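You operate a simulated robot arm through the tools that you are given. There is no shell and no other tool.

You are at the controls of a simulated robot arm. One attempt, no reset.

JOB
Raise the microphone fully, clamp it, plug it in and switch it on.
Fine: loosen the clamp knob to raise it; the yellow plug goes on the yellow socket before you switch on; leave the remote and the card.

Only the result counts: the job must be done as asked and must still hold three seconds after the hand-in. Knocking over, shifting, dropping, spilling or breaking anything else fails it.

ROBOT AND FRAMES
A 7-joint arm with a two-finger parallel gripper, fixed in place. Base frame: the origin is on the floor under the middle of its stand, x ahead of it, y to its left, z up; the work surface is at about z = 1140. Lengths are in mm, angles in rad, forces in N, time in s.
It reaches about 1046 mm from its shoulder. Its first joint turns from -2.897 to 2.897 rad. Payload 1.57 kg.
Tool frame: the origin (TCP) lies between the finger pads and is the grasp point; the fingertips stand 30 mm ahead of it; z points along the fingers, y is the line along which they close. The gripper opens to 80 mm. The fingers are 17 mm wide and 12 mm thick; the gripper's body (40 by 82 mm) begins 80 mm behind the TCP.
Orientation is told as [roll, pitch, yaw] about the base's x, y, z axes, in that order, counted from this pose: with the fingers straight down and closing along the base's y, the tool's x points along the base's -x, its y along +y and its z along -z.

CONTROLS
- The arm moves only by the tool apply_moves. Its argument "plan" is a list of rows, each a list of 2 entries, a list of its own where there are three numbers: the shift along the base's x, y, z in units of 300 mm (1.0 is 300 mm), then the turn, a rotation vector about the base's x, y, z in units of 45 degrees (1.0 is 45 degrees). In form: [[[x, y, z], [wx, wy, wz]], ...]. A call has 1 to 20 rows; each row is the pose to reach, as a shift and turn from the pose commanded when the call began. "hand" is the finger opening in mm, from 0 to 80, set as the call begins (left out, the last holds). A call with a number of a shift or a turn outside -1 to 1 is refused whole. Rows are played at 5 a second. More than 50 mm and 0.15 rad between two rows, or a gripper value outside its range, and nothing of the call is played. A pose out of reach is approached as far as the arm can. The call stops where the force on the tool passes 40 N (or 10 N more than at its start, if that is more) or the arm is blocked; 0.2 s more then pass. Each finger travels about 153 mm/s and halts on what it meets, pressing with about 39 N; the grip force reading is that of the motor and also rises with nothing between the fingers. The clock runs only during rows and for 0.2 s after the last one: add rows that repeat a pose to give the fingers time. The reply holds the time, the measured pose of the TCP, the force on the tool along the base axes, the opening and the grip force, in the units named above and with some noise, with the torque about the TCP (base axes, N m) and any sound that the robot's microphone picked up.
- Cameras (640 x 400 px; columns grow to the right, rows downward): "scene" is fixed at [397.5, -634.4, 1749.7]; the picture's right is [0.95, -0.31, 0.00], its down [-0.11, -0.33, -0.94] and it looks along [0.29, 0.89, -0.35] (base axes); focal length 318 px, centre (320, 200). "wrist" rides on the gripper at [72, -7, -122] in the tool frame; the picture's right is [0.09, 1.00, 0.00], its down [-0.84, 0.08, -0.54] and it looks along [-0.54, 0.05, 0.84] (tool axes); focal length 238 px, centre (320, 200).
- grab_frame(camera): a new picture of that camera. The clock stands still meanwhile.
- point_at(camera, pixels): there is no depth. For up to 12 entries [column, row, z] of the newest picture of that camera ("zoom" is the newest enlarged one), the place [x, y] in the base frame at which the ray of that pixel passes the height z, good to about 2 mm, but the place of the scene camera against the robot may be out by one fixed shift of up to 25 mm in any direction. The clock stands still meanwhile.
- enlarge(camera, box): a new picture of the part [left, top, right, bottom] of that camera's present view, enlarged. The clock stands still meanwhile.
- close_job(): hands the job in; it is judged then, once.

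Unless the task says otherwise, let go and move clear before handing in.

The tools are called after "Emit:" as a command line: name --argument value ..., lists and objects as JSON in quotes. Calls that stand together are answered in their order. apply_moves: Moves the arm, as the interface text tells. Its arguments: {"type":"object","properties":{"plan":{"type":"array"},"hand":{"type":"number"}},"required":["plan"]} The other tools are called the same way: grab_frame (camera) takes a picture; point_at (camera, pixels) gives the place at which the rays of pixels pass given heights; enlarge (camera, box) takes an enlarged picture of a part of a camera's view; close_job () hands the job in.

At the start:

```text
time: 0.0
tool_pos: [464.1, 181.1, 1595.6]
ee_rot: [0.0, 0.001, 0.0]
force: [-0.3, 0.1, -0.5]
wrist_torque: [-0.05, -0.02, 0.04]
opening: 79.8
gripper_force: 0.1
```

scene: 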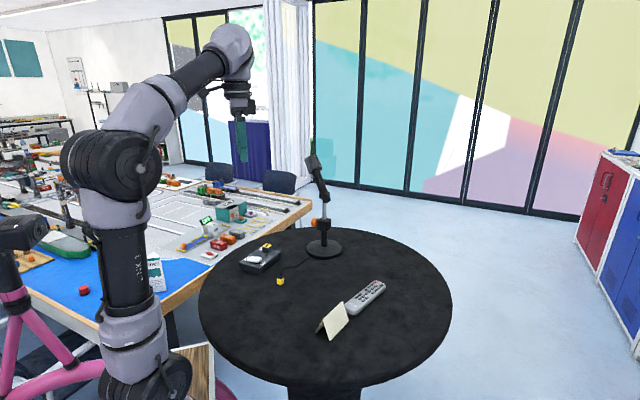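
wrist: 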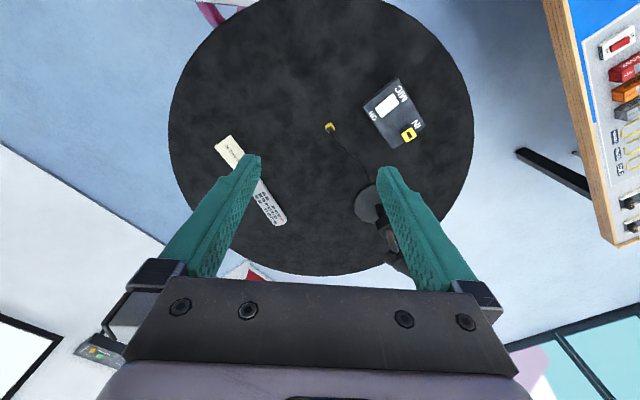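

The scene picture shows the microphone stand near (322,215), the switch box at about (260,258), the yellow plug at (281,281), the remote at (366,297) and the card at (332,320). I'll enlarge these for detail before moving.

Emit:
enlarge --camera "scene" --box '[230, 140, 390, 300]'

Emit:
enlarge --camera "wrist" --box '[300, 60, 460, 280]'

```text
2.50 times, centred on (310, 220) of scene
```

zoom: 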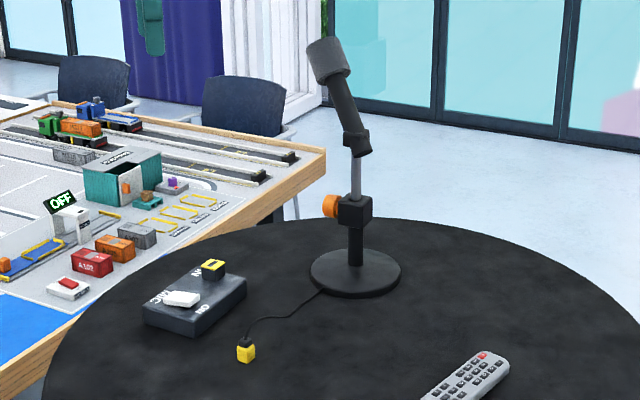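

```text
1.82 times, centred on (380, 170) of wrist
```

zoom: 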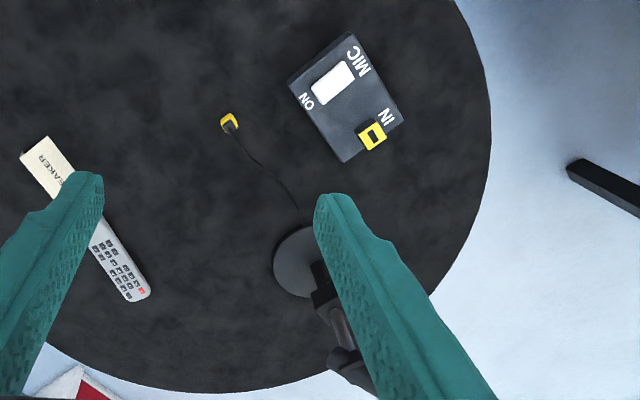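

The enlarged wrist view shows the yellow plug at (230,122), the socket at (372,135), the white rocker at (332,82) and the stand base around (303,262). I'll locate these in the base frame.

Emit:
point_at --camera "zoom" --pixels '[[230, 122, 1145], [372, 135, 1175], [332, 82, 1175], [350, 33, 1170], [287, 78, 1170], [343, 162, 1170], [403, 120, 1170], [303, 262, 1145], [135, 292, 1150], [60, 165, 1150], [240, 130, 1145], [222, 115, 1145]]'

Emit:
enlarge --camera "scene" --box '[290, 145, 350, 265]'

Emit:
enlarge --camera "scene" --box '[230, 230, 300, 290]'

```text
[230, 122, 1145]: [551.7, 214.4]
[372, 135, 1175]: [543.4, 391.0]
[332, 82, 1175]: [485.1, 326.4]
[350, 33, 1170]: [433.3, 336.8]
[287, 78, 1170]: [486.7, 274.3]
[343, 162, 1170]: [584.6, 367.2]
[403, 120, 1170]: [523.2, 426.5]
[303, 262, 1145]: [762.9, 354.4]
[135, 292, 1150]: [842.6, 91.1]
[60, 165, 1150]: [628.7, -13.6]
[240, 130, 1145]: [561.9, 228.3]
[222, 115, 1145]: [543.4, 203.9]
```

```text
3.33 times, centred on (320, 205) of scene
```

zoom: 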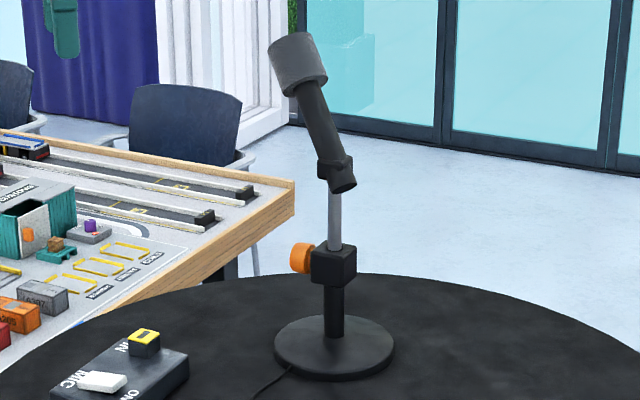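

```text
6.67 times, centred on (265, 260) of scene
```

zoom: 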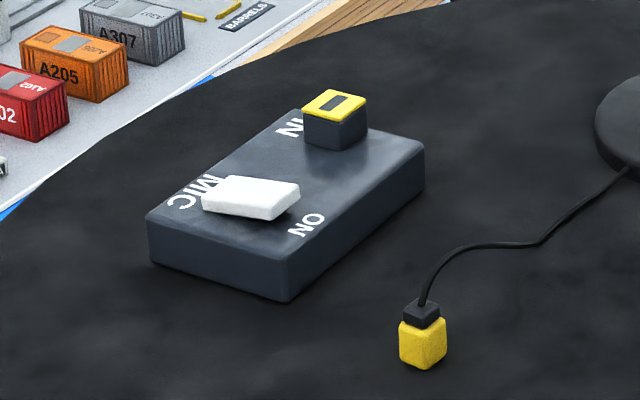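

The box lies around (510,350) and the stand around (763,354), with its orange knob facing roughly toward the robot. I'll move a bit left for an unobstructed wrist view of the stand, plug and box.

Emit:
apply_moves --plan '[[[0.03, 0.12, 0], [0, 0, 0]], [[0.06, 0.25, 0], [0, 0, 0]], [[0.08, 0.38, 0], [0, 0, 0]], [[0.1, 0.5, 0], [0, 0, 0]], [[0.1, 0.5, 0], [0, 0, 0]]]' --hand 80

Emit:
grab_frame --camera "wrist"

Emit:
grab_frame --camera "scene"

```text
time: 1.2
tool_pos: [493.7, 320.2, 1582.9]
ee_rot: [0.002, -0.003, 0.0]
force: [0.7, -0.2, 0.3]
wrist_torque: [-0.04, 0.08, -0.01]
opening: 80.0
gripper_force: 0.1
out of reach, approached as far as the arm can: row 3, 4, 5
```

```text
taken
```

wrist: 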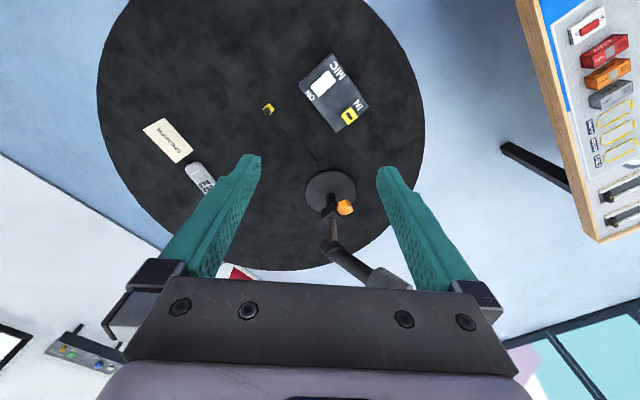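

```text
taken
```

scene: 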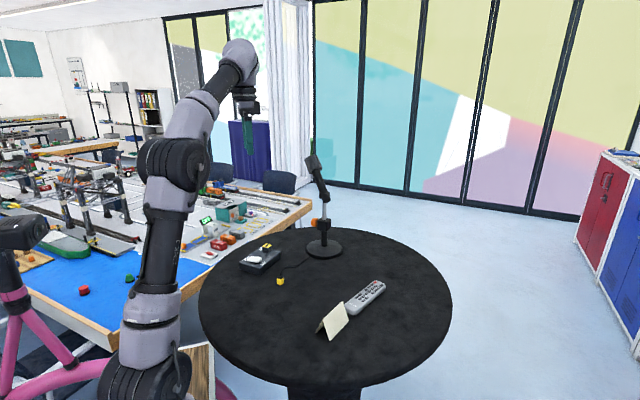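

The wrist view now shows the orange knob at (345,207) on the left (+y) side of the clamp column at (331,205), with the mic leaning away. I'll enlarge around it and around the box and plug to get geometry.

Emit:
enlarge --camera "wrist" --box '[250, 50, 380, 130]'

Emit:
enlarge --camera "wrist" --box '[280, 150, 420, 290]'

```text
4.92 times, centred on (315, 90) of wrist
```

zoom: 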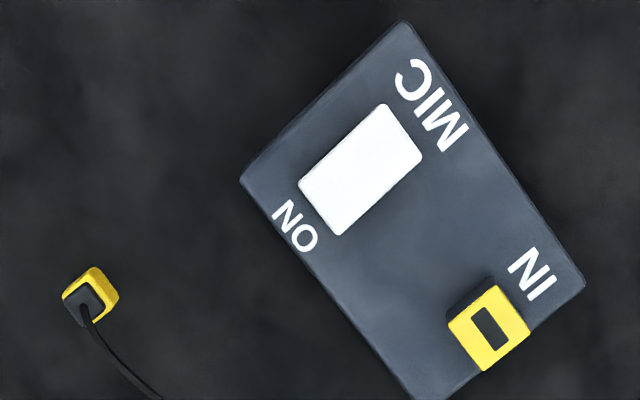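

```text
2.86 times, centred on (350, 220) of wrist
```

zoom: 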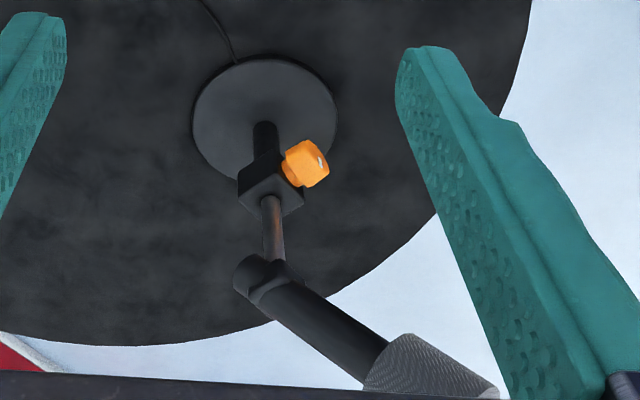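

The plug stands upright on the table with its black strain relief on top, and the clamp knob points toward roughly (-0.6,+0.8) from the column, with the mic leaning over that same side. I'll lower and yaw the hand first, then tilt it to face the knob along its axis.

Emit:
apply_moves --plan '[[[0.0, 0.04, -0.08], [0, 0, 0.14]], [[0.0, 0.08, -0.16], [0, 0, 0.28]], [[0.01, 0.12, -0.24], [0, 0, 0.42]], [[0.01, 0.16, -0.32], [0, 0, 0.56]], [[0.02, 0.2, -0.4], [0, 0, 0.7]], [[0.02, 0.25, -0.46], [0, 0, 0.82]], [[0.02, 0.25, -0.46], [0, 0, 0.82]]]'

Emit:
grab_frame --camera "wrist"

```text
time: 2.8
tool_pos: [500.6, 393.8, 1442.3]
ee_rot: [0.0, -0.001, 0.646]
force: [-0.3, -0.3, -0.2]
wrist_torque: [0.0, 0.01, 0.0]
opening: 80.1
gripper_force: 0.2
```

```text
taken
```

wrist: 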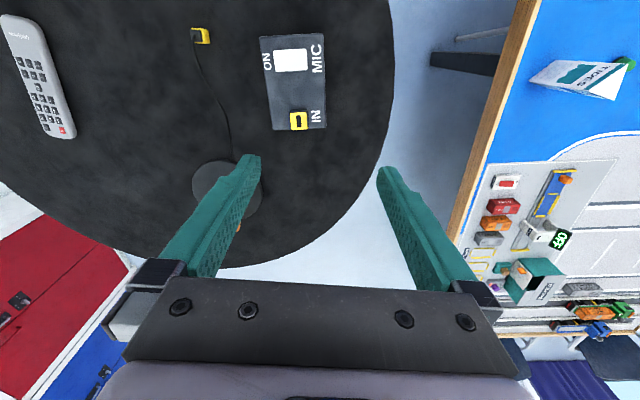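

The call brought the hand to (501,394,1442) with yaw 0.646, and in this view the box edges look almost square with the image. Next I'll tilt the hand 45° toward the stand while descending.

Emit:
apply_moves --plan '[[[0.03, 0.04, -0.05], [-0.13, -0.1, 0]], [[0.06, 0.08, -0.1], [-0.26, -0.2, 0]], [[0.1, 0.12, -0.15], [-0.39, -0.3, 0]], [[0.13, 0.16, -0.2], [-0.52, -0.4, 0]], [[0.16, 0.21, -0.25], [-0.66, -0.5, 0]], [[0.2, 0.25, -0.3], [-0.8, -0.6, 0]], [[0.2, 0.25, -0.3], [-0.8, -0.6, 0]]]'

Emit:
grab_frame --camera "wrist"

Emit:
grab_frame --camera "scene"

```text
time: 4.4
tool_pos: [559.4, 470.2, 1353.1]
ee_rot: [-0.787, 0.001, 0.642]
force: [1.1, 0.1, 0.2]
wrist_torque: [0.02, 0.03, -0.03]
opening: 80.1
gripper_force: 0.0
```

```text
taken
```

wrist: 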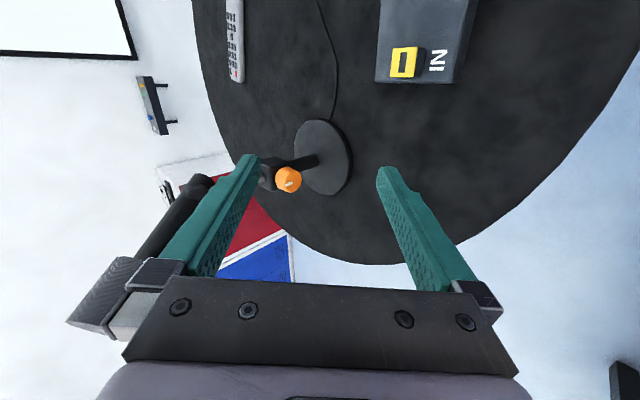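

```text
taken
```

scene: 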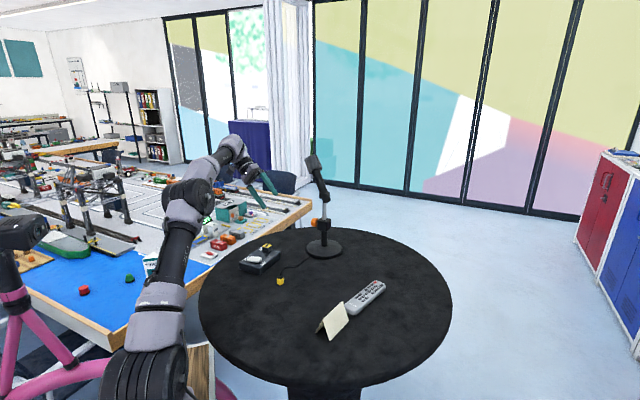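

The knob is visible at (288,180) with a pale mark on its face. I'll enlarge it and get its ray at several heights to triangulate.

Emit:
enlarge --camera "wrist" --box '[240, 120, 370, 210]'

Emit:
point_at --camera "wrist" --pixels '[[288, 180, 1240], [288, 180, 1250], [288, 180, 1260], [323, 157, 1145], [406, 62, 1190]]'

```text
4.44 times, centred on (305, 165) of wrist
```

zoom: 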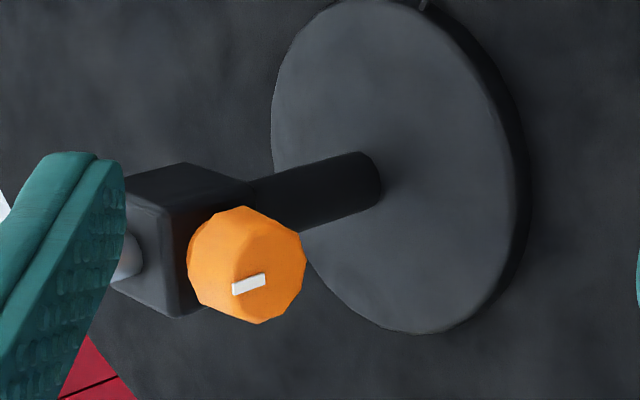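

```text
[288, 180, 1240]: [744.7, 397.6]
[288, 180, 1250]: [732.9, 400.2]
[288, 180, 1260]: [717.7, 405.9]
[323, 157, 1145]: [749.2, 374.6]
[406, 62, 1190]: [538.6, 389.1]
```

The knob is a faceted orange disc with a white index mark; triangulating two views puts its centre near (723,401,1256) on a column at about (740,374). I'll finish the tilt to horizontal at a standoff in front of the knob.

Emit:
apply_moves --plan '[[[0.04, 0.01, -0.05], [-0.13, -0.1, 0]], [[0.09, 0.02, -0.1], [-0.26, -0.2, 0]], [[0.14, 0.03, -0.15], [-0.39, -0.3, 0]], [[0.2, 0.04, -0.2], [-0.52, -0.4, 0]], [[0.26, 0.05, -0.26], [-0.66, -0.5, 0]], [[0.325, 0.063, -0.323], [-0.8, -0.6, 0]], [[0.325, 0.063, -0.323], [-0.8, -0.6, 0]]]'

Emit:
grab_frame --camera "wrist"

Emit:
grab_frame --camera "scene"

```text
time: 6.0
tool_pos: [654.0, 487.8, 1255.1]
ee_rot: [-1.569, -0.002, 0.643]
force: [0.4, 0.4, -0.9]
wrist_torque: [-0.03, -0.02, 0.0]
opening: 80.1
gripper_force: 0.0
```

```text
taken
```

wrist: 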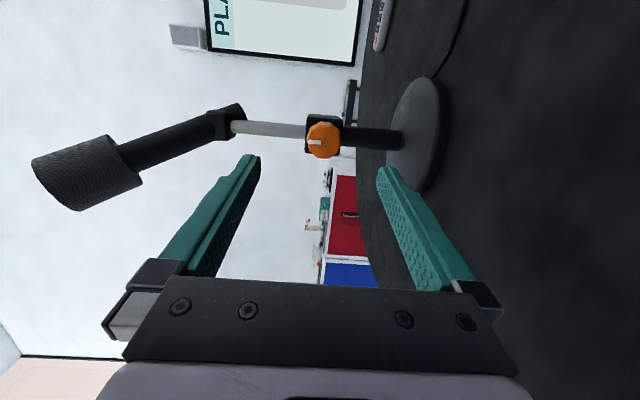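

```text
taken
```

scene: 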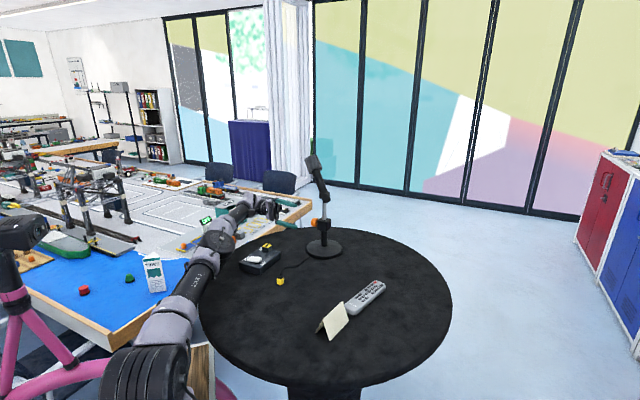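

The knob now sits at (322,140) in the wrist view, almost on the tool axis. I'll enlarge it to check the axis direction and the index mark.

Emit:
enlarge --camera "wrist" --box '[280, 90, 380, 190]'

Emit:
enlarge --camera "scene" --box '[260, 170, 350, 260]'

```text
4.00 times, centred on (330, 140) of wrist
```

zoom: 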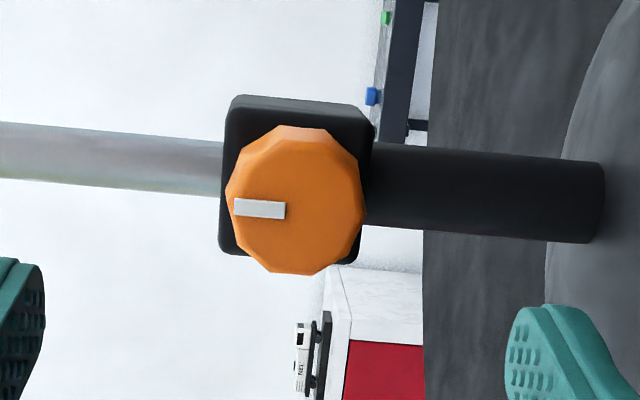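

```text
4.44 times, centred on (305, 215) of scene
```

zoom: 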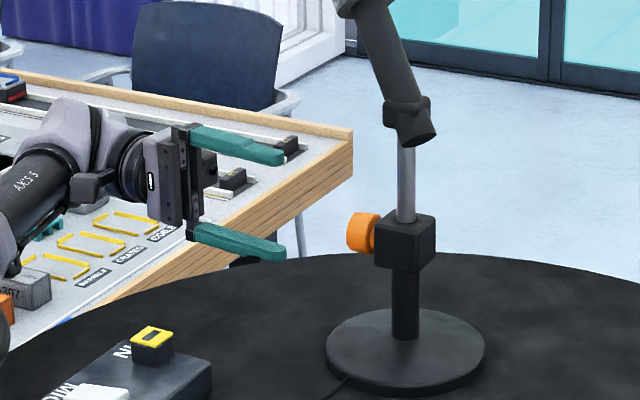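

I want the knob's axis direction more precisely, so I'll enlarge the clamp block tightly in the scene view to compare the widths of its two visible faces.

Emit:
enlarge --camera "scene" --box '[308, 205, 338, 235]'

Emit:
enlarge --camera "wrist" --box '[300, 105, 350, 175]'

```text
13.33 times, centred on (323, 220) of scene
```

zoom: 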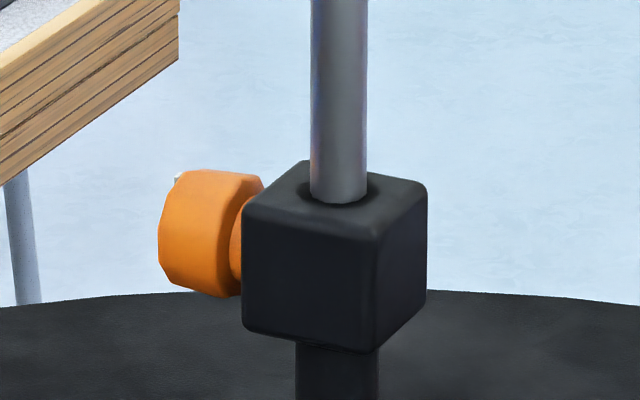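

```text
5.71 times, centred on (325, 140) of wrist
```

zoom: 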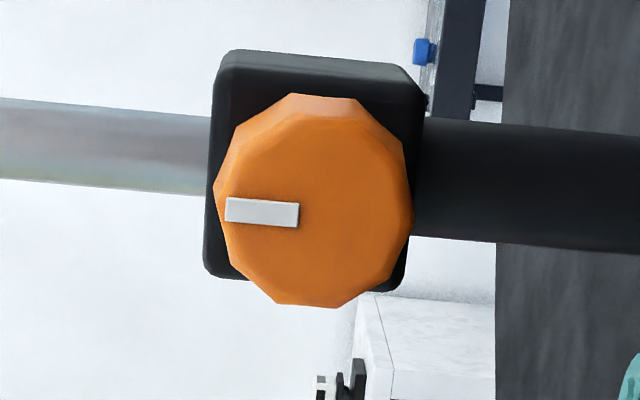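

Combining the views, the column is near (757,373), the knob face centre near (729,401,1250), and the knob axis points inward at about −45°. I'll yaw the hand by about 8° and line up on that axis at a 100 mm standoff, then re-check.

Emit:
apply_moves --plan '[[[0.007, -0.027, -0.008], [0, 0, 0.09]], [[0.014, -0.054, -0.017], [0, 0, 0.182]], [[0.014, -0.054, -0.017], [0, 0, 0.182]]]'

Emit:
grab_frame --camera "wrist"

Emit:
enlarge --camera "wrist" --box '[290, 95, 360, 175]'

```text
time: 6.8
tool_pos: [659.6, 472.5, 1251.3]
ee_rot: [-1.569, 0.002, 0.787]
force: [0.2, 0.2, -0.6]
wrist_torque: [0.0, 0.01, -0.02]
opening: 79.9
gripper_force: 0.1
```

```text
taken
```

wrist: 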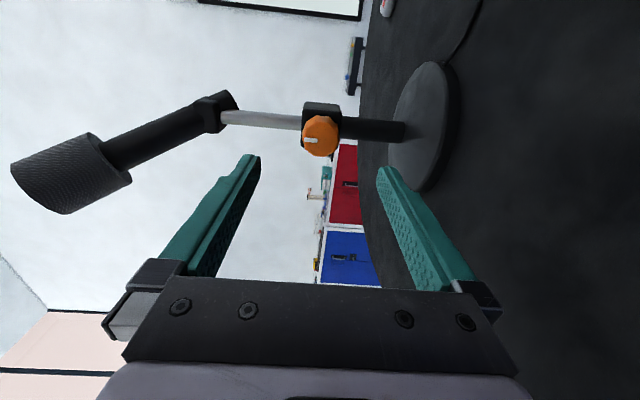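

```text
5.00 times, centred on (325, 135) of wrist
```

zoom: 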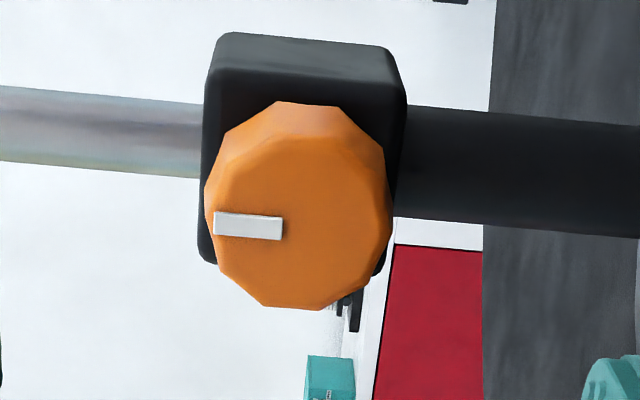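

The knob face centre at (321,139) matches the predicted tool-axis pixel (320.5,138), so the hand is coaxial. I'll pre-rotate +30° about the tool axis so I have room for a loosening stroke, then advance.

Emit:
apply_moves --plan '[[[0, 0, 0], [0.118, -0.118, 0]], [[0, 0, 0], [0.236, -0.236, 0]], [[0.03, -0.03, -0.002], [0.354, -0.354, 0]], [[0.07, -0.07, -0.003], [0.471, -0.471, 0]], [[0.11, -0.11, -0.004], [0.471, -0.471, 0]], [[0.11, -0.11, -0.004], [0.471, -0.471, 0]]]'

Emit:
grab_frame --camera "wrist"

Emit:
grab_frame --camera "scene"

```text
time: 8.2
tool_pos: [692.9, 438.9, 1249.2]
ee_rot: [-1.571, -0.523, 0.787]
force: [0.0, 0.9, 0.7]
wrist_torque: [-0.03, 0.0, -0.01]
opening: 80.0
gripper_force: 0.1
```

```text
taken
```

wrist: 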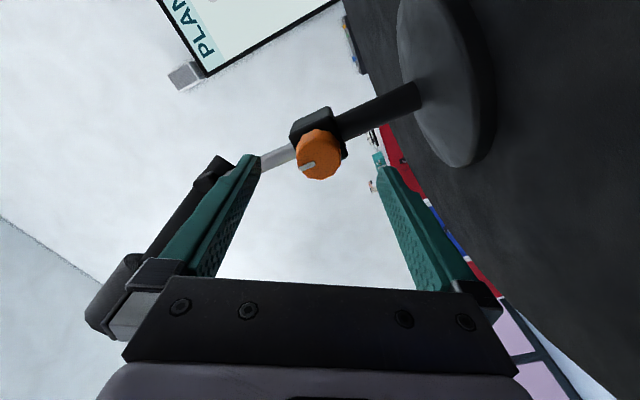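

```text
taken
```

scene: 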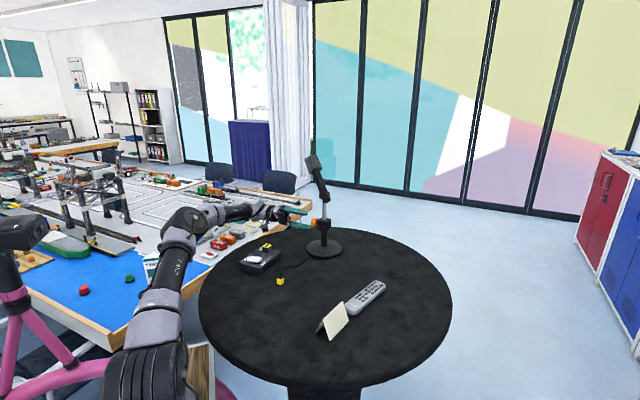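

Now the knob is at about (318,155); I'll enlarge to check centring before moving the fingers around it.

Emit:
enlarge --camera "wrist" --box '[270, 95, 370, 195]'

Emit:
enlarge --camera "scene" --box '[270, 180, 350, 250]'

```text
4.00 times, centred on (320, 145) of wrist
```

zoom: 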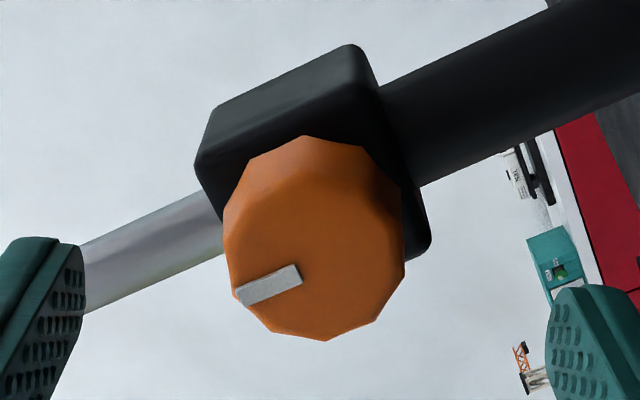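

```text
5.71 times, centred on (310, 215) of scene
```

zoom: 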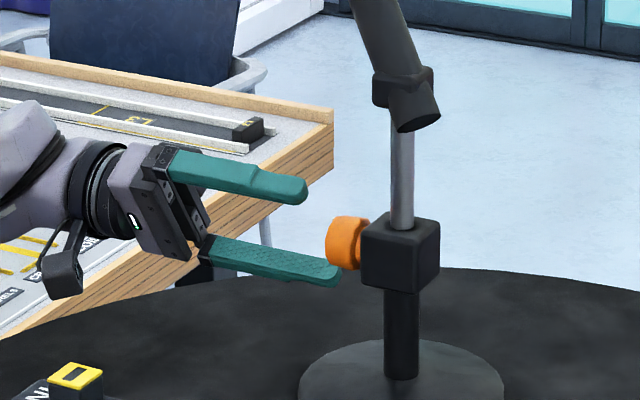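

The knob face centre at about (318.5,157.5) is within 2 px of the expected tool axis. I'll advance 42 mm so the fingertips straddle the knob short of the block, then check.

Emit:
apply_moves --plan '[[[0.032, -0.034, 0.002], [0, 0, 0]], [[0.065, -0.068, 0.003], [0, 0, 0]], [[0.097, -0.101, 0.005], [0, 0, 0]], [[0.097, -0.101, 0.005], [0, 0, 0]]]'

Emit:
grab_frame --camera "wrist"

Emit:
enlarge --camera "scene" --box '[290, 195, 340, 245]'

```text
time: 9.2
tool_pos: [722.5, 409.2, 1251.8]
ee_rot: [-1.57, -0.524, 0.788]
force: [-0.1, 0.3, 0.4]
wrist_torque: [0.01, 0.0, -0.05]
opening: 79.8
gripper_force: 0.0
```

```text
taken
```

wrist: 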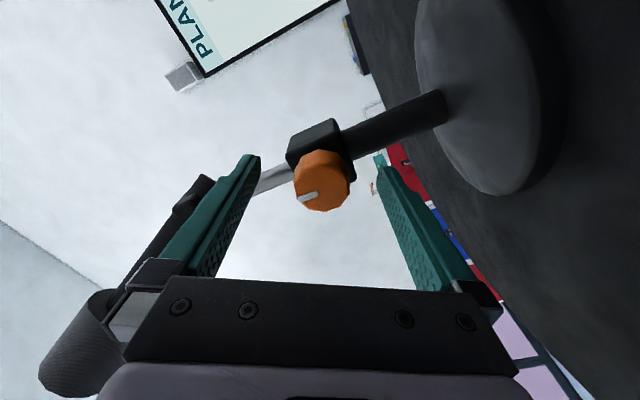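

```text
8.00 times, centred on (315, 220) of scene
```

zoom: 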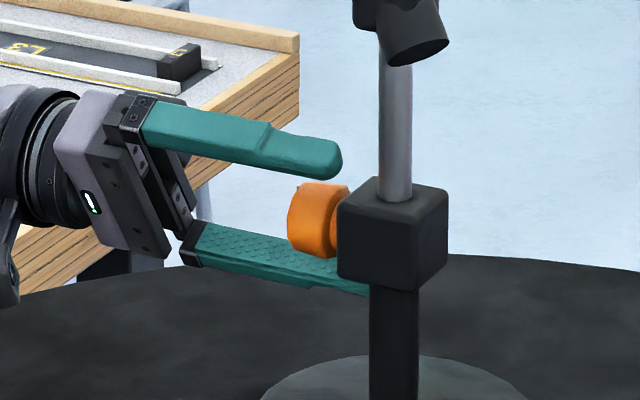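

The fingertips straddle the knob with no contact force. I'll close on it.

Emit:
apply_moves --plan '[[[0, 0, 0], [0, 0, 0]], [[0, 0, 0], [0, 0, 0]], [[0, 0, 0], [0, 0, 0]]]' --hand 0

Emit:
grab_frame --camera "wrist"

Emit:
enlarge --camera "scene" --box '[290, 195, 340, 245]'

```text
time: 10.0
tool_pos: [724.4, 409.2, 1250.9]
ee_rot: [-1.571, -0.521, 0.787]
force: [6.7, 2.3, -7.1]
wrist_torque: [-0.44, 0.8, 0.48]
opening: 54.1
gripper_force: 45.2
```

```text
taken
```

wrist: 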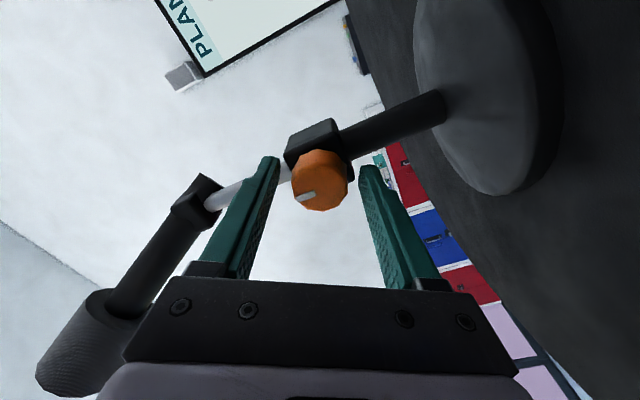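

```text
8.00 times, centred on (315, 220) of scene
```

zoom: 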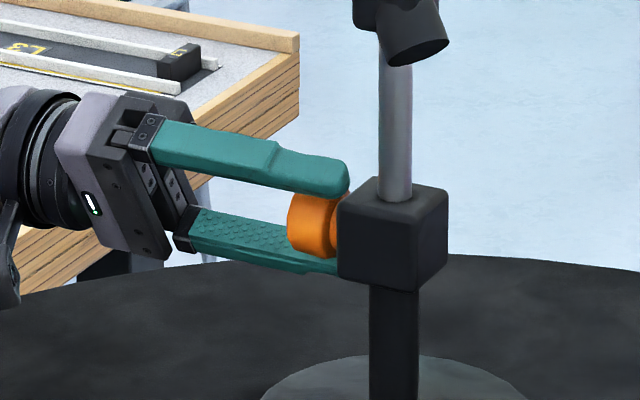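

The fingers stalled at 54 mm, which matches the clamp block's corners rather than the 34 mm knob, so the tips reach too far. I'll open, back off about 9 mm along the axis and look again.

Emit:
apply_moves --plan '[[[0, 0, 0], [0, 0, 0]], [[0, 0, 0], [0, 0, 0]], [[-0.011, 0.011, 0], [0, 0, 0]], [[-0.021, 0.021, 0], [0, 0, 0]], [[-0.021, 0.021, 0], [0, 0, 0]]]' --hand 64

Emit:
enlarge --camera "wrist" --box '[250, 110, 390, 220]'

Emit:
enlarge --camera "scene" --box '[290, 195, 340, 245]'

```text
time: 11.2
tool_pos: [715.4, 416.4, 1251.4]
ee_rot: [-1.571, -0.521, 0.786]
force: [0.8, -0.7, -0.1]
wrist_torque: [0.03, -0.02, 0.01]
opening: 63.8
gripper_force: 0.0
```

```text
3.64 times, centred on (320, 165) of wrist
```

zoom: 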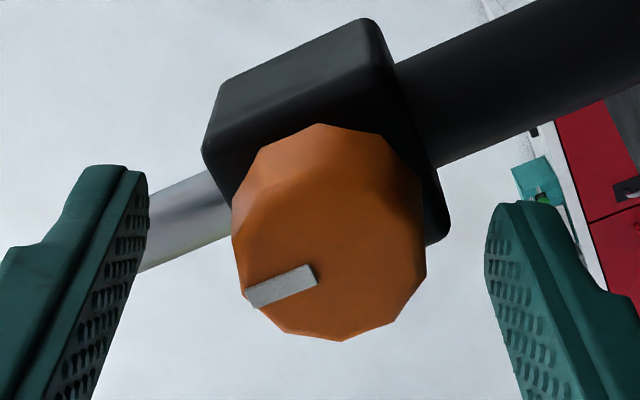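

```text
8.00 times, centred on (315, 220) of scene
```

zoom: 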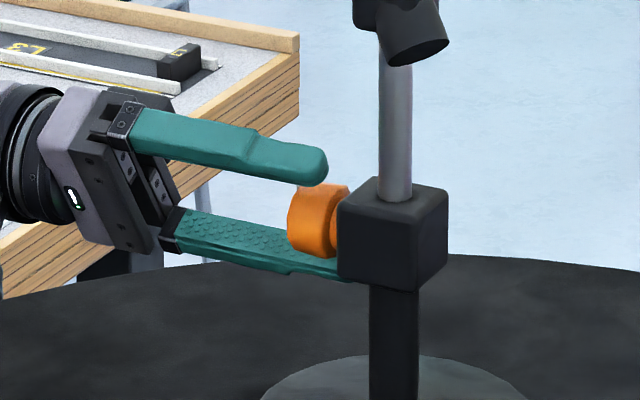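

Now the knob face centre is at about (322.7,179) and the fingertips overlap roughly 14 mm of the knob, clear of the block. I'll nudge to centre and close.

Emit:
apply_moves --plan '[[[0.0055, -0.0025, -0.0035], [0, 0, 0]], [[0.0055, -0.0025, -0.0035], [0, 0, 0]], [[0.0055, -0.0025, -0.0035], [0, 0, 0]]]'

Emit:
apply_moves --plan '[[[0, 0, 0], [0, 0, 0]], [[0, 0, 0], [0, 0, 0]], [[0, 0, 0], [0, 0, 0]]]' --hand 0

Emit:
enlarge --camera "wrist" --box '[250, 110, 390, 220]'

Emit:
enlarge --camera "scene" --box '[290, 195, 340, 245]'

```text
time: 12.0
tool_pos: [718.6, 414.1, 1252.2]
ee_rot: [-1.572, -0.523, 0.786]
force: [0.4, -0.3, 0.1]
wrist_torque: [-0.02, 0.03, -0.02]
opening: 64.0
gripper_force: 0.0
```

```text
time: 12.8
tool_pos: [718.4, 414.5, 1251.3]
ee_rot: [-1.572, -0.523, 0.787]
force: [1.1, 0.3, -2.3]
wrist_torque: [-0.37, -0.35, -0.23]
opening: 35.4
gripper_force: 42.4
```

```text
3.64 times, centred on (320, 165) of wrist
```

zoom: 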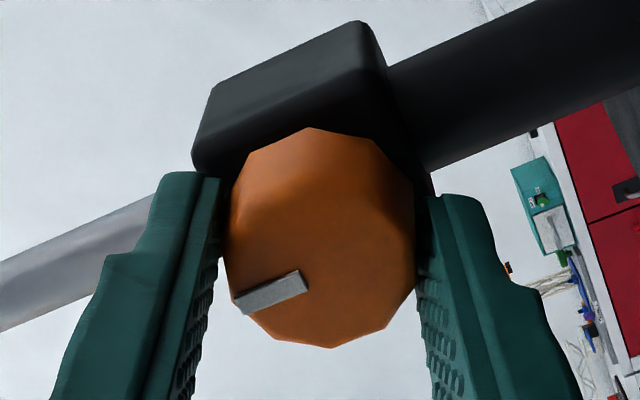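

```text
8.00 times, centred on (315, 220) of scene
```

zoom: 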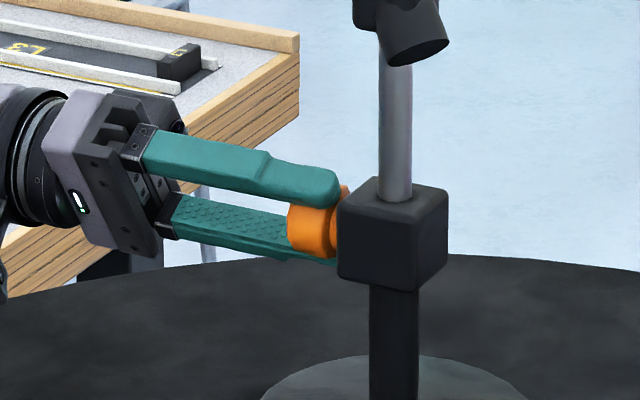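

The knob is gripped at 35.4 mm with small side forces. I'll turn it 15° counter-clockwise (as seen facing the knob) as a test.

Emit:
apply_moves --plan '[[[0, 0, 0], [-0.118, 0.118, 0]], [[0, 0, 0], [-0.236, 0.236, 0]], [[0, 0, 0], [-0.236, 0.236, 0]]]'

Emit:
enlarge --camera "wrist" --box '[250, 110, 390, 220]'

```text
time: 13.6
tool_pos: [719.0, 414.6, 1250.1]
ee_rot: [-1.571, -0.257, 0.787]
force: [4.0, 1.5, -6.3]
wrist_torque: [-0.4, -0.42, 0.39]
opening: 35.6
gripper_force: 42.7
```

```text
3.64 times, centred on (320, 165) of wrist
```

zoom: 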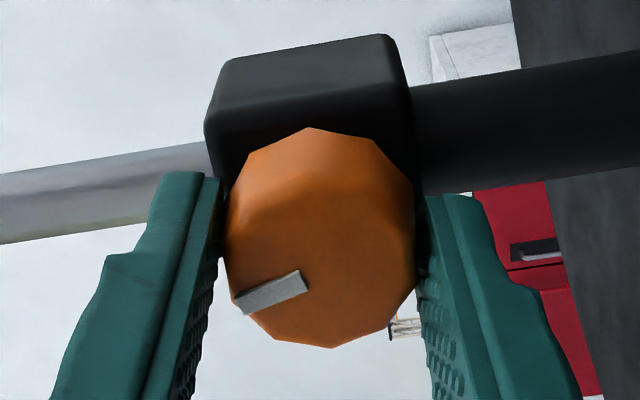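

The mark stayed fixed relative to the fingers while the block turned in view, so the knob is rotating. I'll continue the loosening stroke by another 45°.

Emit:
apply_moves --plan '[[[0.001, 0, -0.002], [-0.118, 0.118, 0]], [[0.001, 0, -0.002], [-0.236, 0.236, 0]], [[0.001, 0, -0.002], [-0.354, 0.354, 0]], [[0.001, 0, -0.002], [-0.471, 0.471, 0]], [[0.001, 0, -0.002], [-0.589, 0.589, 0]], [[0.001, 0, -0.002], [-0.707, 0.707, 0]], [[0.001, 0, -0.002], [-0.707, 0.707, 0]]]'

Emit:
enlarge --camera "wrist" --box '[250, 110, 390, 220]'

```text
time: 15.2
tool_pos: [718.7, 414.1, 1248.6]
ee_rot: [-1.568, 0.525, 0.787]
force: [-5.8, 0.3, -11.1]
wrist_torque: [-0.41, -0.41, -0.2]
opening: 35.6
gripper_force: 42.5
```

```text
3.64 times, centred on (320, 165) of wrist
```

zoom: 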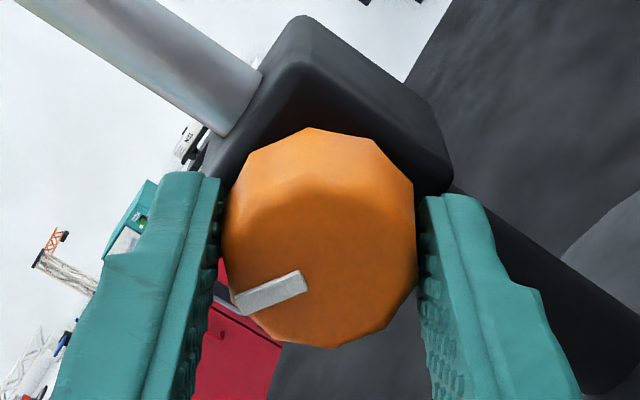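

The knob has turned 60° with almost no axial torque, but an 11 N downward pull on the tool suggests slight eccentricity. I'll lower the hand by 1.5 mm to relax it and check.

Emit:
apply_moves --plan '[[[-0.002, -0.001, -0.005], [0, 0, 0]], [[-0.002, -0.001, -0.005], [0, 0, 0]]]'

Emit:
grab_frame --camera "scene"

Emit:
enlarge --camera "scene" --box '[280, 150, 350, 260]'

```text
time: 15.8
tool_pos: [718.1, 414.3, 1249.5]
ee_rot: [-1.571, 0.524, 0.786]
force: [2.5, 6.0, 0.6]
wrist_torque: [0.58, 0.57, -0.33]
opening: 35.4
gripper_force: 42.9
```

```text
taken
```

scene: 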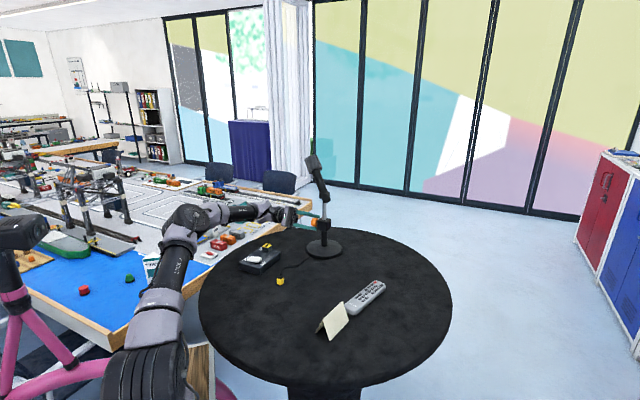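

```text
3.64 times, centred on (315, 205) of scene
```

zoom: 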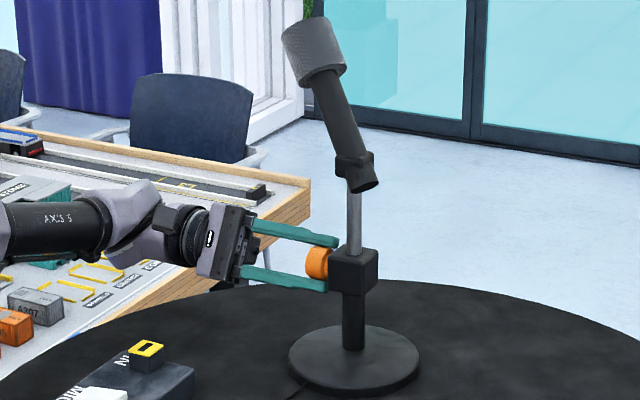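

Forces are small again and the mic hasn't sunk. I'll turn another 45° of loosening.

Emit:
apply_moves --plan '[[[0, 0, 0], [-0.118, 0.118, 0]], [[0, 0, 0], [-0.236, 0.236, 0]], [[0, 0, -0.002], [-0.354, 0.354, 0]], [[0, 0, -0.003], [-0.471, 0.471, 0]], [[0, 0, -0.003], [-0.589, 0.589, 0]], [[0, 0, -0.003], [-0.707, 0.707, 0]], [[0, 0, -0.003], [-0.707, 0.707, 0]]]'

Emit:
enlarge --camera "wrist" --box '[250, 110, 390, 220]'

Emit:
enlarge --camera "scene" --box '[280, 150, 350, 260]'

```text
time: 17.4
tool_pos: [718.0, 414.4, 1248.0]
ee_rot: [-1.563, 1.31, 0.792]
force: [0.4, 0.0, 0.4]
wrist_torque: [-0.17, -0.75, 0.56]
opening: 35.7
gripper_force: 42.3
```

```text
3.64 times, centred on (320, 165) of wrist
```

zoom: 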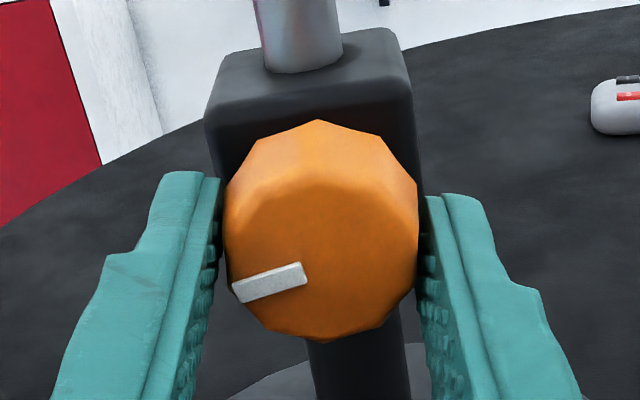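

```text
3.64 times, centred on (315, 205) of scene
```

zoom: 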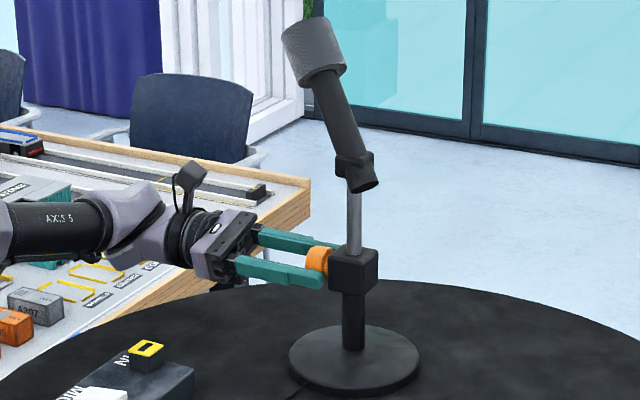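

The knob has now been turned about 105° with slight resistance. I'll release it, back off along its axis and then test whether the mic rod is free.

Emit:
apply_moves --plan '[[[0, 0, 0], [0, 0, 0]], [[0, 0, 0], [0, 0, 0]], [[-0.05, 0.05, 0], [0, 0, 0]], [[-0.12, 0.12, 0], [0, 0, 0]], [[-0.22, 0.22, 0.02], [0, 0, 0]], [[-0.3, 0.3, 0.05], [0, 0, 0]], [[-0.3, 0.3, 0.05], [0, 0, 0]]]' --hand 66

Emit:
grab_frame --camera "wrist"

Emit:
grab_frame --camera "scene"

```text
time: 19.0
tool_pos: [628.0, 503.9, 1261.9]
ee_rot: [-1.563, 1.309, 0.793]
force: [0.3, -0.1, 0.3]
wrist_torque: [0.01, 0.02, 0.02]
opening: 66.0
gripper_force: 0.0
```

```text
taken
```

wrist: 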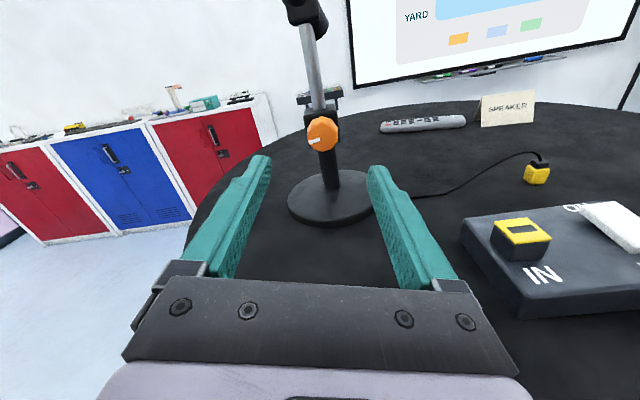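

```text
taken
```

scene: 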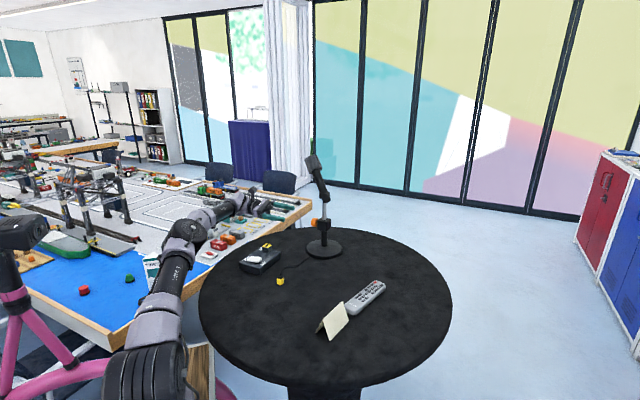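

The upright wrist view shows the knob mark now pointing left at (312,143), the free rod above the clamp at (313,75), and the box at lower right. I'll level the hand, raise it, and start swinging round to approach the rod from the robot's side.

Emit:
apply_moves --plan '[[[-0.03, -0.05, 0.08], [-0.118, 0.118, 0]], [[-0.06, -0.1, 0.14], [-0.236, 0.236, 0]], [[-0.08, -0.15, 0.2], [-0.236, 0.236, 0]], [[-0.08, -0.15, 0.2], [-0.236, 0.236, 0]]]'

Emit:
apply_moves --plan '[[[0.0, -0.05, 0], [0, 0, 0.16]], [[0.0, -0.1, 0], [0, 0, 0.33]], [[0.0, -0.15, 0], [0, 0, 0.5]], [[0.01, -0.2, 0], [0, 0, 0.67]], [[0.02, -0.26, 0], [0, 0, 0.84]], [[0.03, -0.32, 0], [0, 0, 1.0]], [[0.03, -0.32, 0], [0, 0, 1.0]]]'

Emit:
grab_frame --camera "wrist"

Emit:
grab_frame --camera "scene"

```text
time: 20.0
tool_pos: [604.7, 458.7, 1323.0]
ee_rot: [0.837, 1.569, -3.089]
force: [0.6, 0.6, 0.7]
wrist_torque: [0.02, -0.01, 0.01]
opening: 66.0
gripper_force: 0.1
```

```text
time: 21.6
tool_pos: [613.2, 360.9, 1321.4]
ee_rot: [0.473, 1.569, -2.667]
force: [-0.2, -0.9, 1.4]
wrist_torque: [0.01, -0.02, -0.02]
opening: 65.9
gripper_force: 0.2
```

```text
taken
```

wrist: 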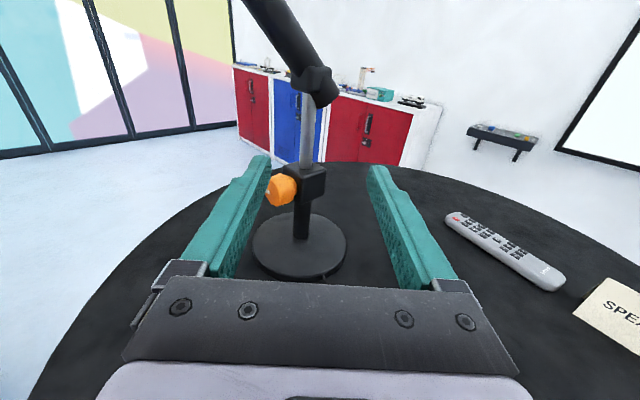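

```text
taken
```

scene: 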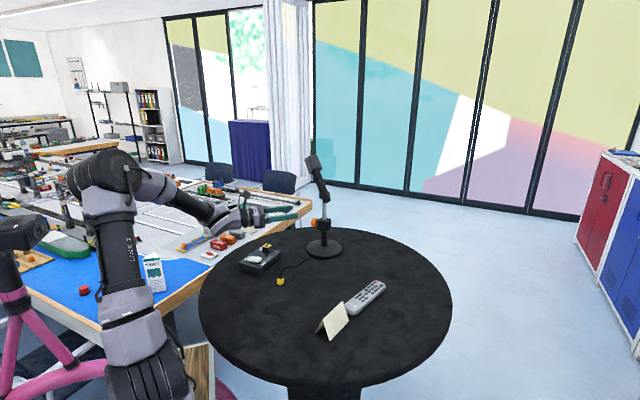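

The hand now faces +x with the camera on top; the rod appears at about (310,145) between the clip and the block. I'll enlarge and use point_at to fix the rod's line.

Emit:
enlarge --camera "wrist" --box '[240, 60, 380, 290]'

Emit:
point_at --camera "wrist" --pixels '[[299, 244, 1150], [299, 244, 1155], [313, 175, 1269], [307, 150, 1290], [307, 150, 1310]]'

```text
1.74 times, centred on (310, 175) of wrist
```

zoom: 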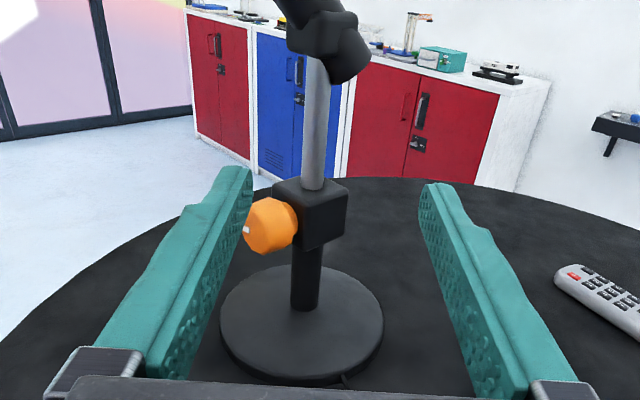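

```text
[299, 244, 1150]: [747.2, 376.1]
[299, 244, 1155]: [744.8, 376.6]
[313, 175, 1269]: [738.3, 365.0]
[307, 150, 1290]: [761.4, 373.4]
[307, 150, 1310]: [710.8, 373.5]
```

The rod stands at about (750,375.5), exposed from z≈1269 to 1353. I'll move the open fingers around it at z≈1303 and check before closing.

Emit:
apply_moves --plan '[[[0.04, 0.049, -0.06], [0, 0, 0]], [[0.16, 0.049, -0.06], [0, 0, 0]], [[0.28, 0.049, -0.06], [0, 0, 0]], [[0.37, 0.049, -0.06], [0, 0, 0]], [[0.45, 0.049, -0.06], [0, 0, 0]], [[0.45, 0.049, -0.06], [0, 0, 0]]]'

Emit:
grab_frame --camera "wrist"

Emit:
enlarge --camera "scene" --box '[270, 150, 350, 260]'

```text
time: 23.0
tool_pos: [748.0, 377.6, 1304.2]
ee_rot: [0.384, 1.57, -2.757]
force: [-0.3, -0.5, 0.5]
wrist_torque: [-0.01, 0.02, 0.01]
opening: 66.1
gripper_force: 0.0
```

```text
taken
```

wrist: 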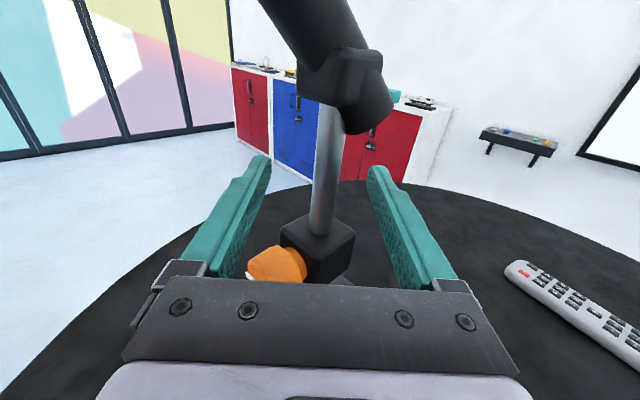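

```text
3.64 times, centred on (310, 205) of scene
```

zoom: 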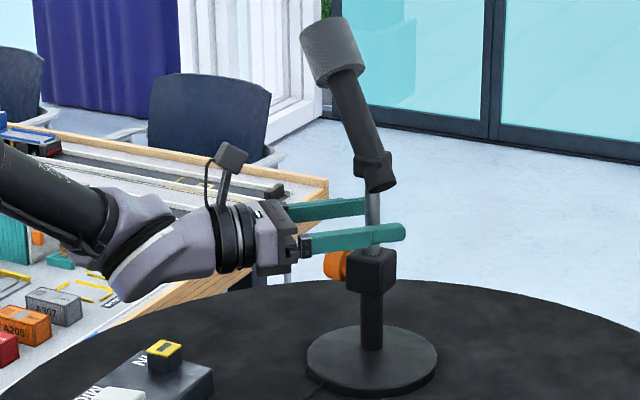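

The rod sits at about column 324 at the TCP row, nearly centred between the pads. I'll shift 1.8 mm and close on it.

Emit:
apply_moves --plan '[[[0, -0.006, 0], [0, 0, 0]], [[0, -0.006, 0], [0, 0, 0]]]'

Emit:
apply_moves --plan '[[[0, 0, 0], [0, 0, 0]], [[0, 0, 0], [0, 0, 0]], [[0, 0, 0], [0, 0, 0]]]' --hand 0

Emit:
enlarge --camera "scene" --box '[270, 150, 350, 260]'

```text
time: 23.6
tool_pos: [747.7, 376.1, 1305.1]
ee_rot: [0.424, 1.569, -2.716]
force: [-0.3, -1.0, -0.1]
wrist_torque: [0.01, -0.01, -0.03]
opening: 66.2
gripper_force: 0.1
```

```text
time: 24.4
tool_pos: [749.6, 375.5, 1304.9]
ee_rot: [0.18, 1.568, -2.965]
force: [-2.1, -8.1, -0.9]
wrist_torque: [0.03, 0.16, -0.11]
opening: 15.6
gripper_force: 31.1
```

```text
3.64 times, centred on (310, 205) of scene
```

zoom: 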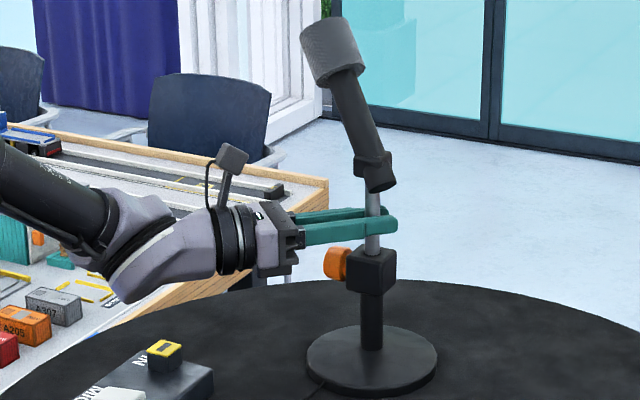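

Rod gripped at 15.6 mm with an 8 N sideways reaction. I'll ease 1 mm toward −y and lift just 6 mm to test whether the rod slides freely.

Emit:
apply_moves --plan '[[[0, -0.003, 0], [0, 0, 0]], [[0, -0.003, 0.01], [0, 0, 0]], [[0, -0.003, 0.02], [0, 0, 0]], [[0, -0.003, 0.02], [0, 0, 0]]]'

Emit:
enlarge --camera "scene" --box '[270, 150, 350, 260]'

Emit:
grab_frame --camera "wrist"

```text
time: 25.4
tool_pos: [748.1, 375.2, 1309.9]
ee_rot: [0.645, 1.568, -2.498]
force: [1.9, -3.1, -1.9]
wrist_torque: [-0.04, 0.0, 0.03]
opening: 15.9
gripper_force: 31.1
```

```text
3.64 times, centred on (310, 205) of scene
```

zoom: 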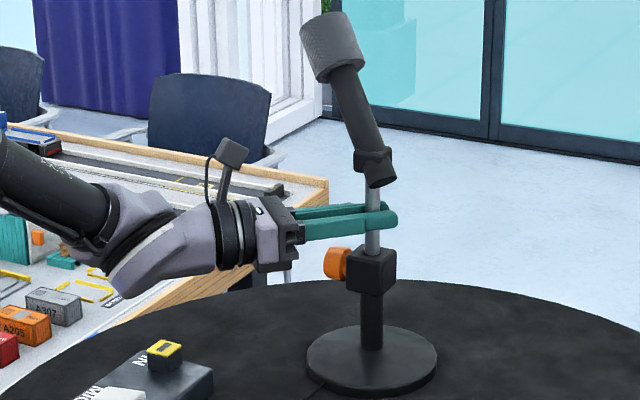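

```text
taken
```

wrist: 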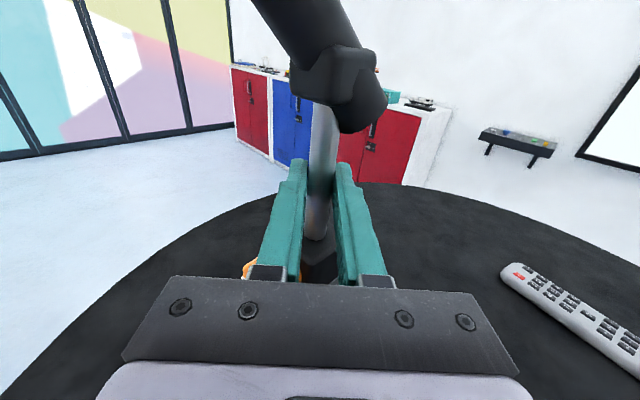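

The mic rose with only about 2 N of load and the block stayed put, so the rod is free. I'll lift in modest increments while watching the vertical force.

Emit:
apply_moves --plan '[[[0, -0.001, 0.02], [0, 0, 0]], [[0, -0.001, 0.04], [0, 0, 0]], [[0, -0.001, 0.06], [0, 0, 0]], [[0, -0.001, 0.08], [0, 0, 0]], [[0, -0.001, 0.08], [0, 0, 0]]]'

Emit:
enlarge --camera "scene" --box '[270, 150, 350, 260]'

```text
time: 26.6
tool_pos: [749.0, 375.8, 1334.4]
ee_rot: [0.366, 1.57, -2.777]
force: [4.0, 4.5, -0.4]
wrist_torque: [0.05, 0.76, 0.03]
opening: 15.6
gripper_force: 30.9
```

```text
3.64 times, centred on (310, 205) of scene
```

zoom: 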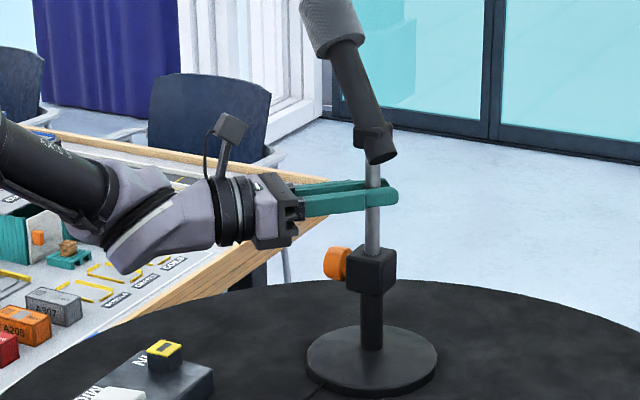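

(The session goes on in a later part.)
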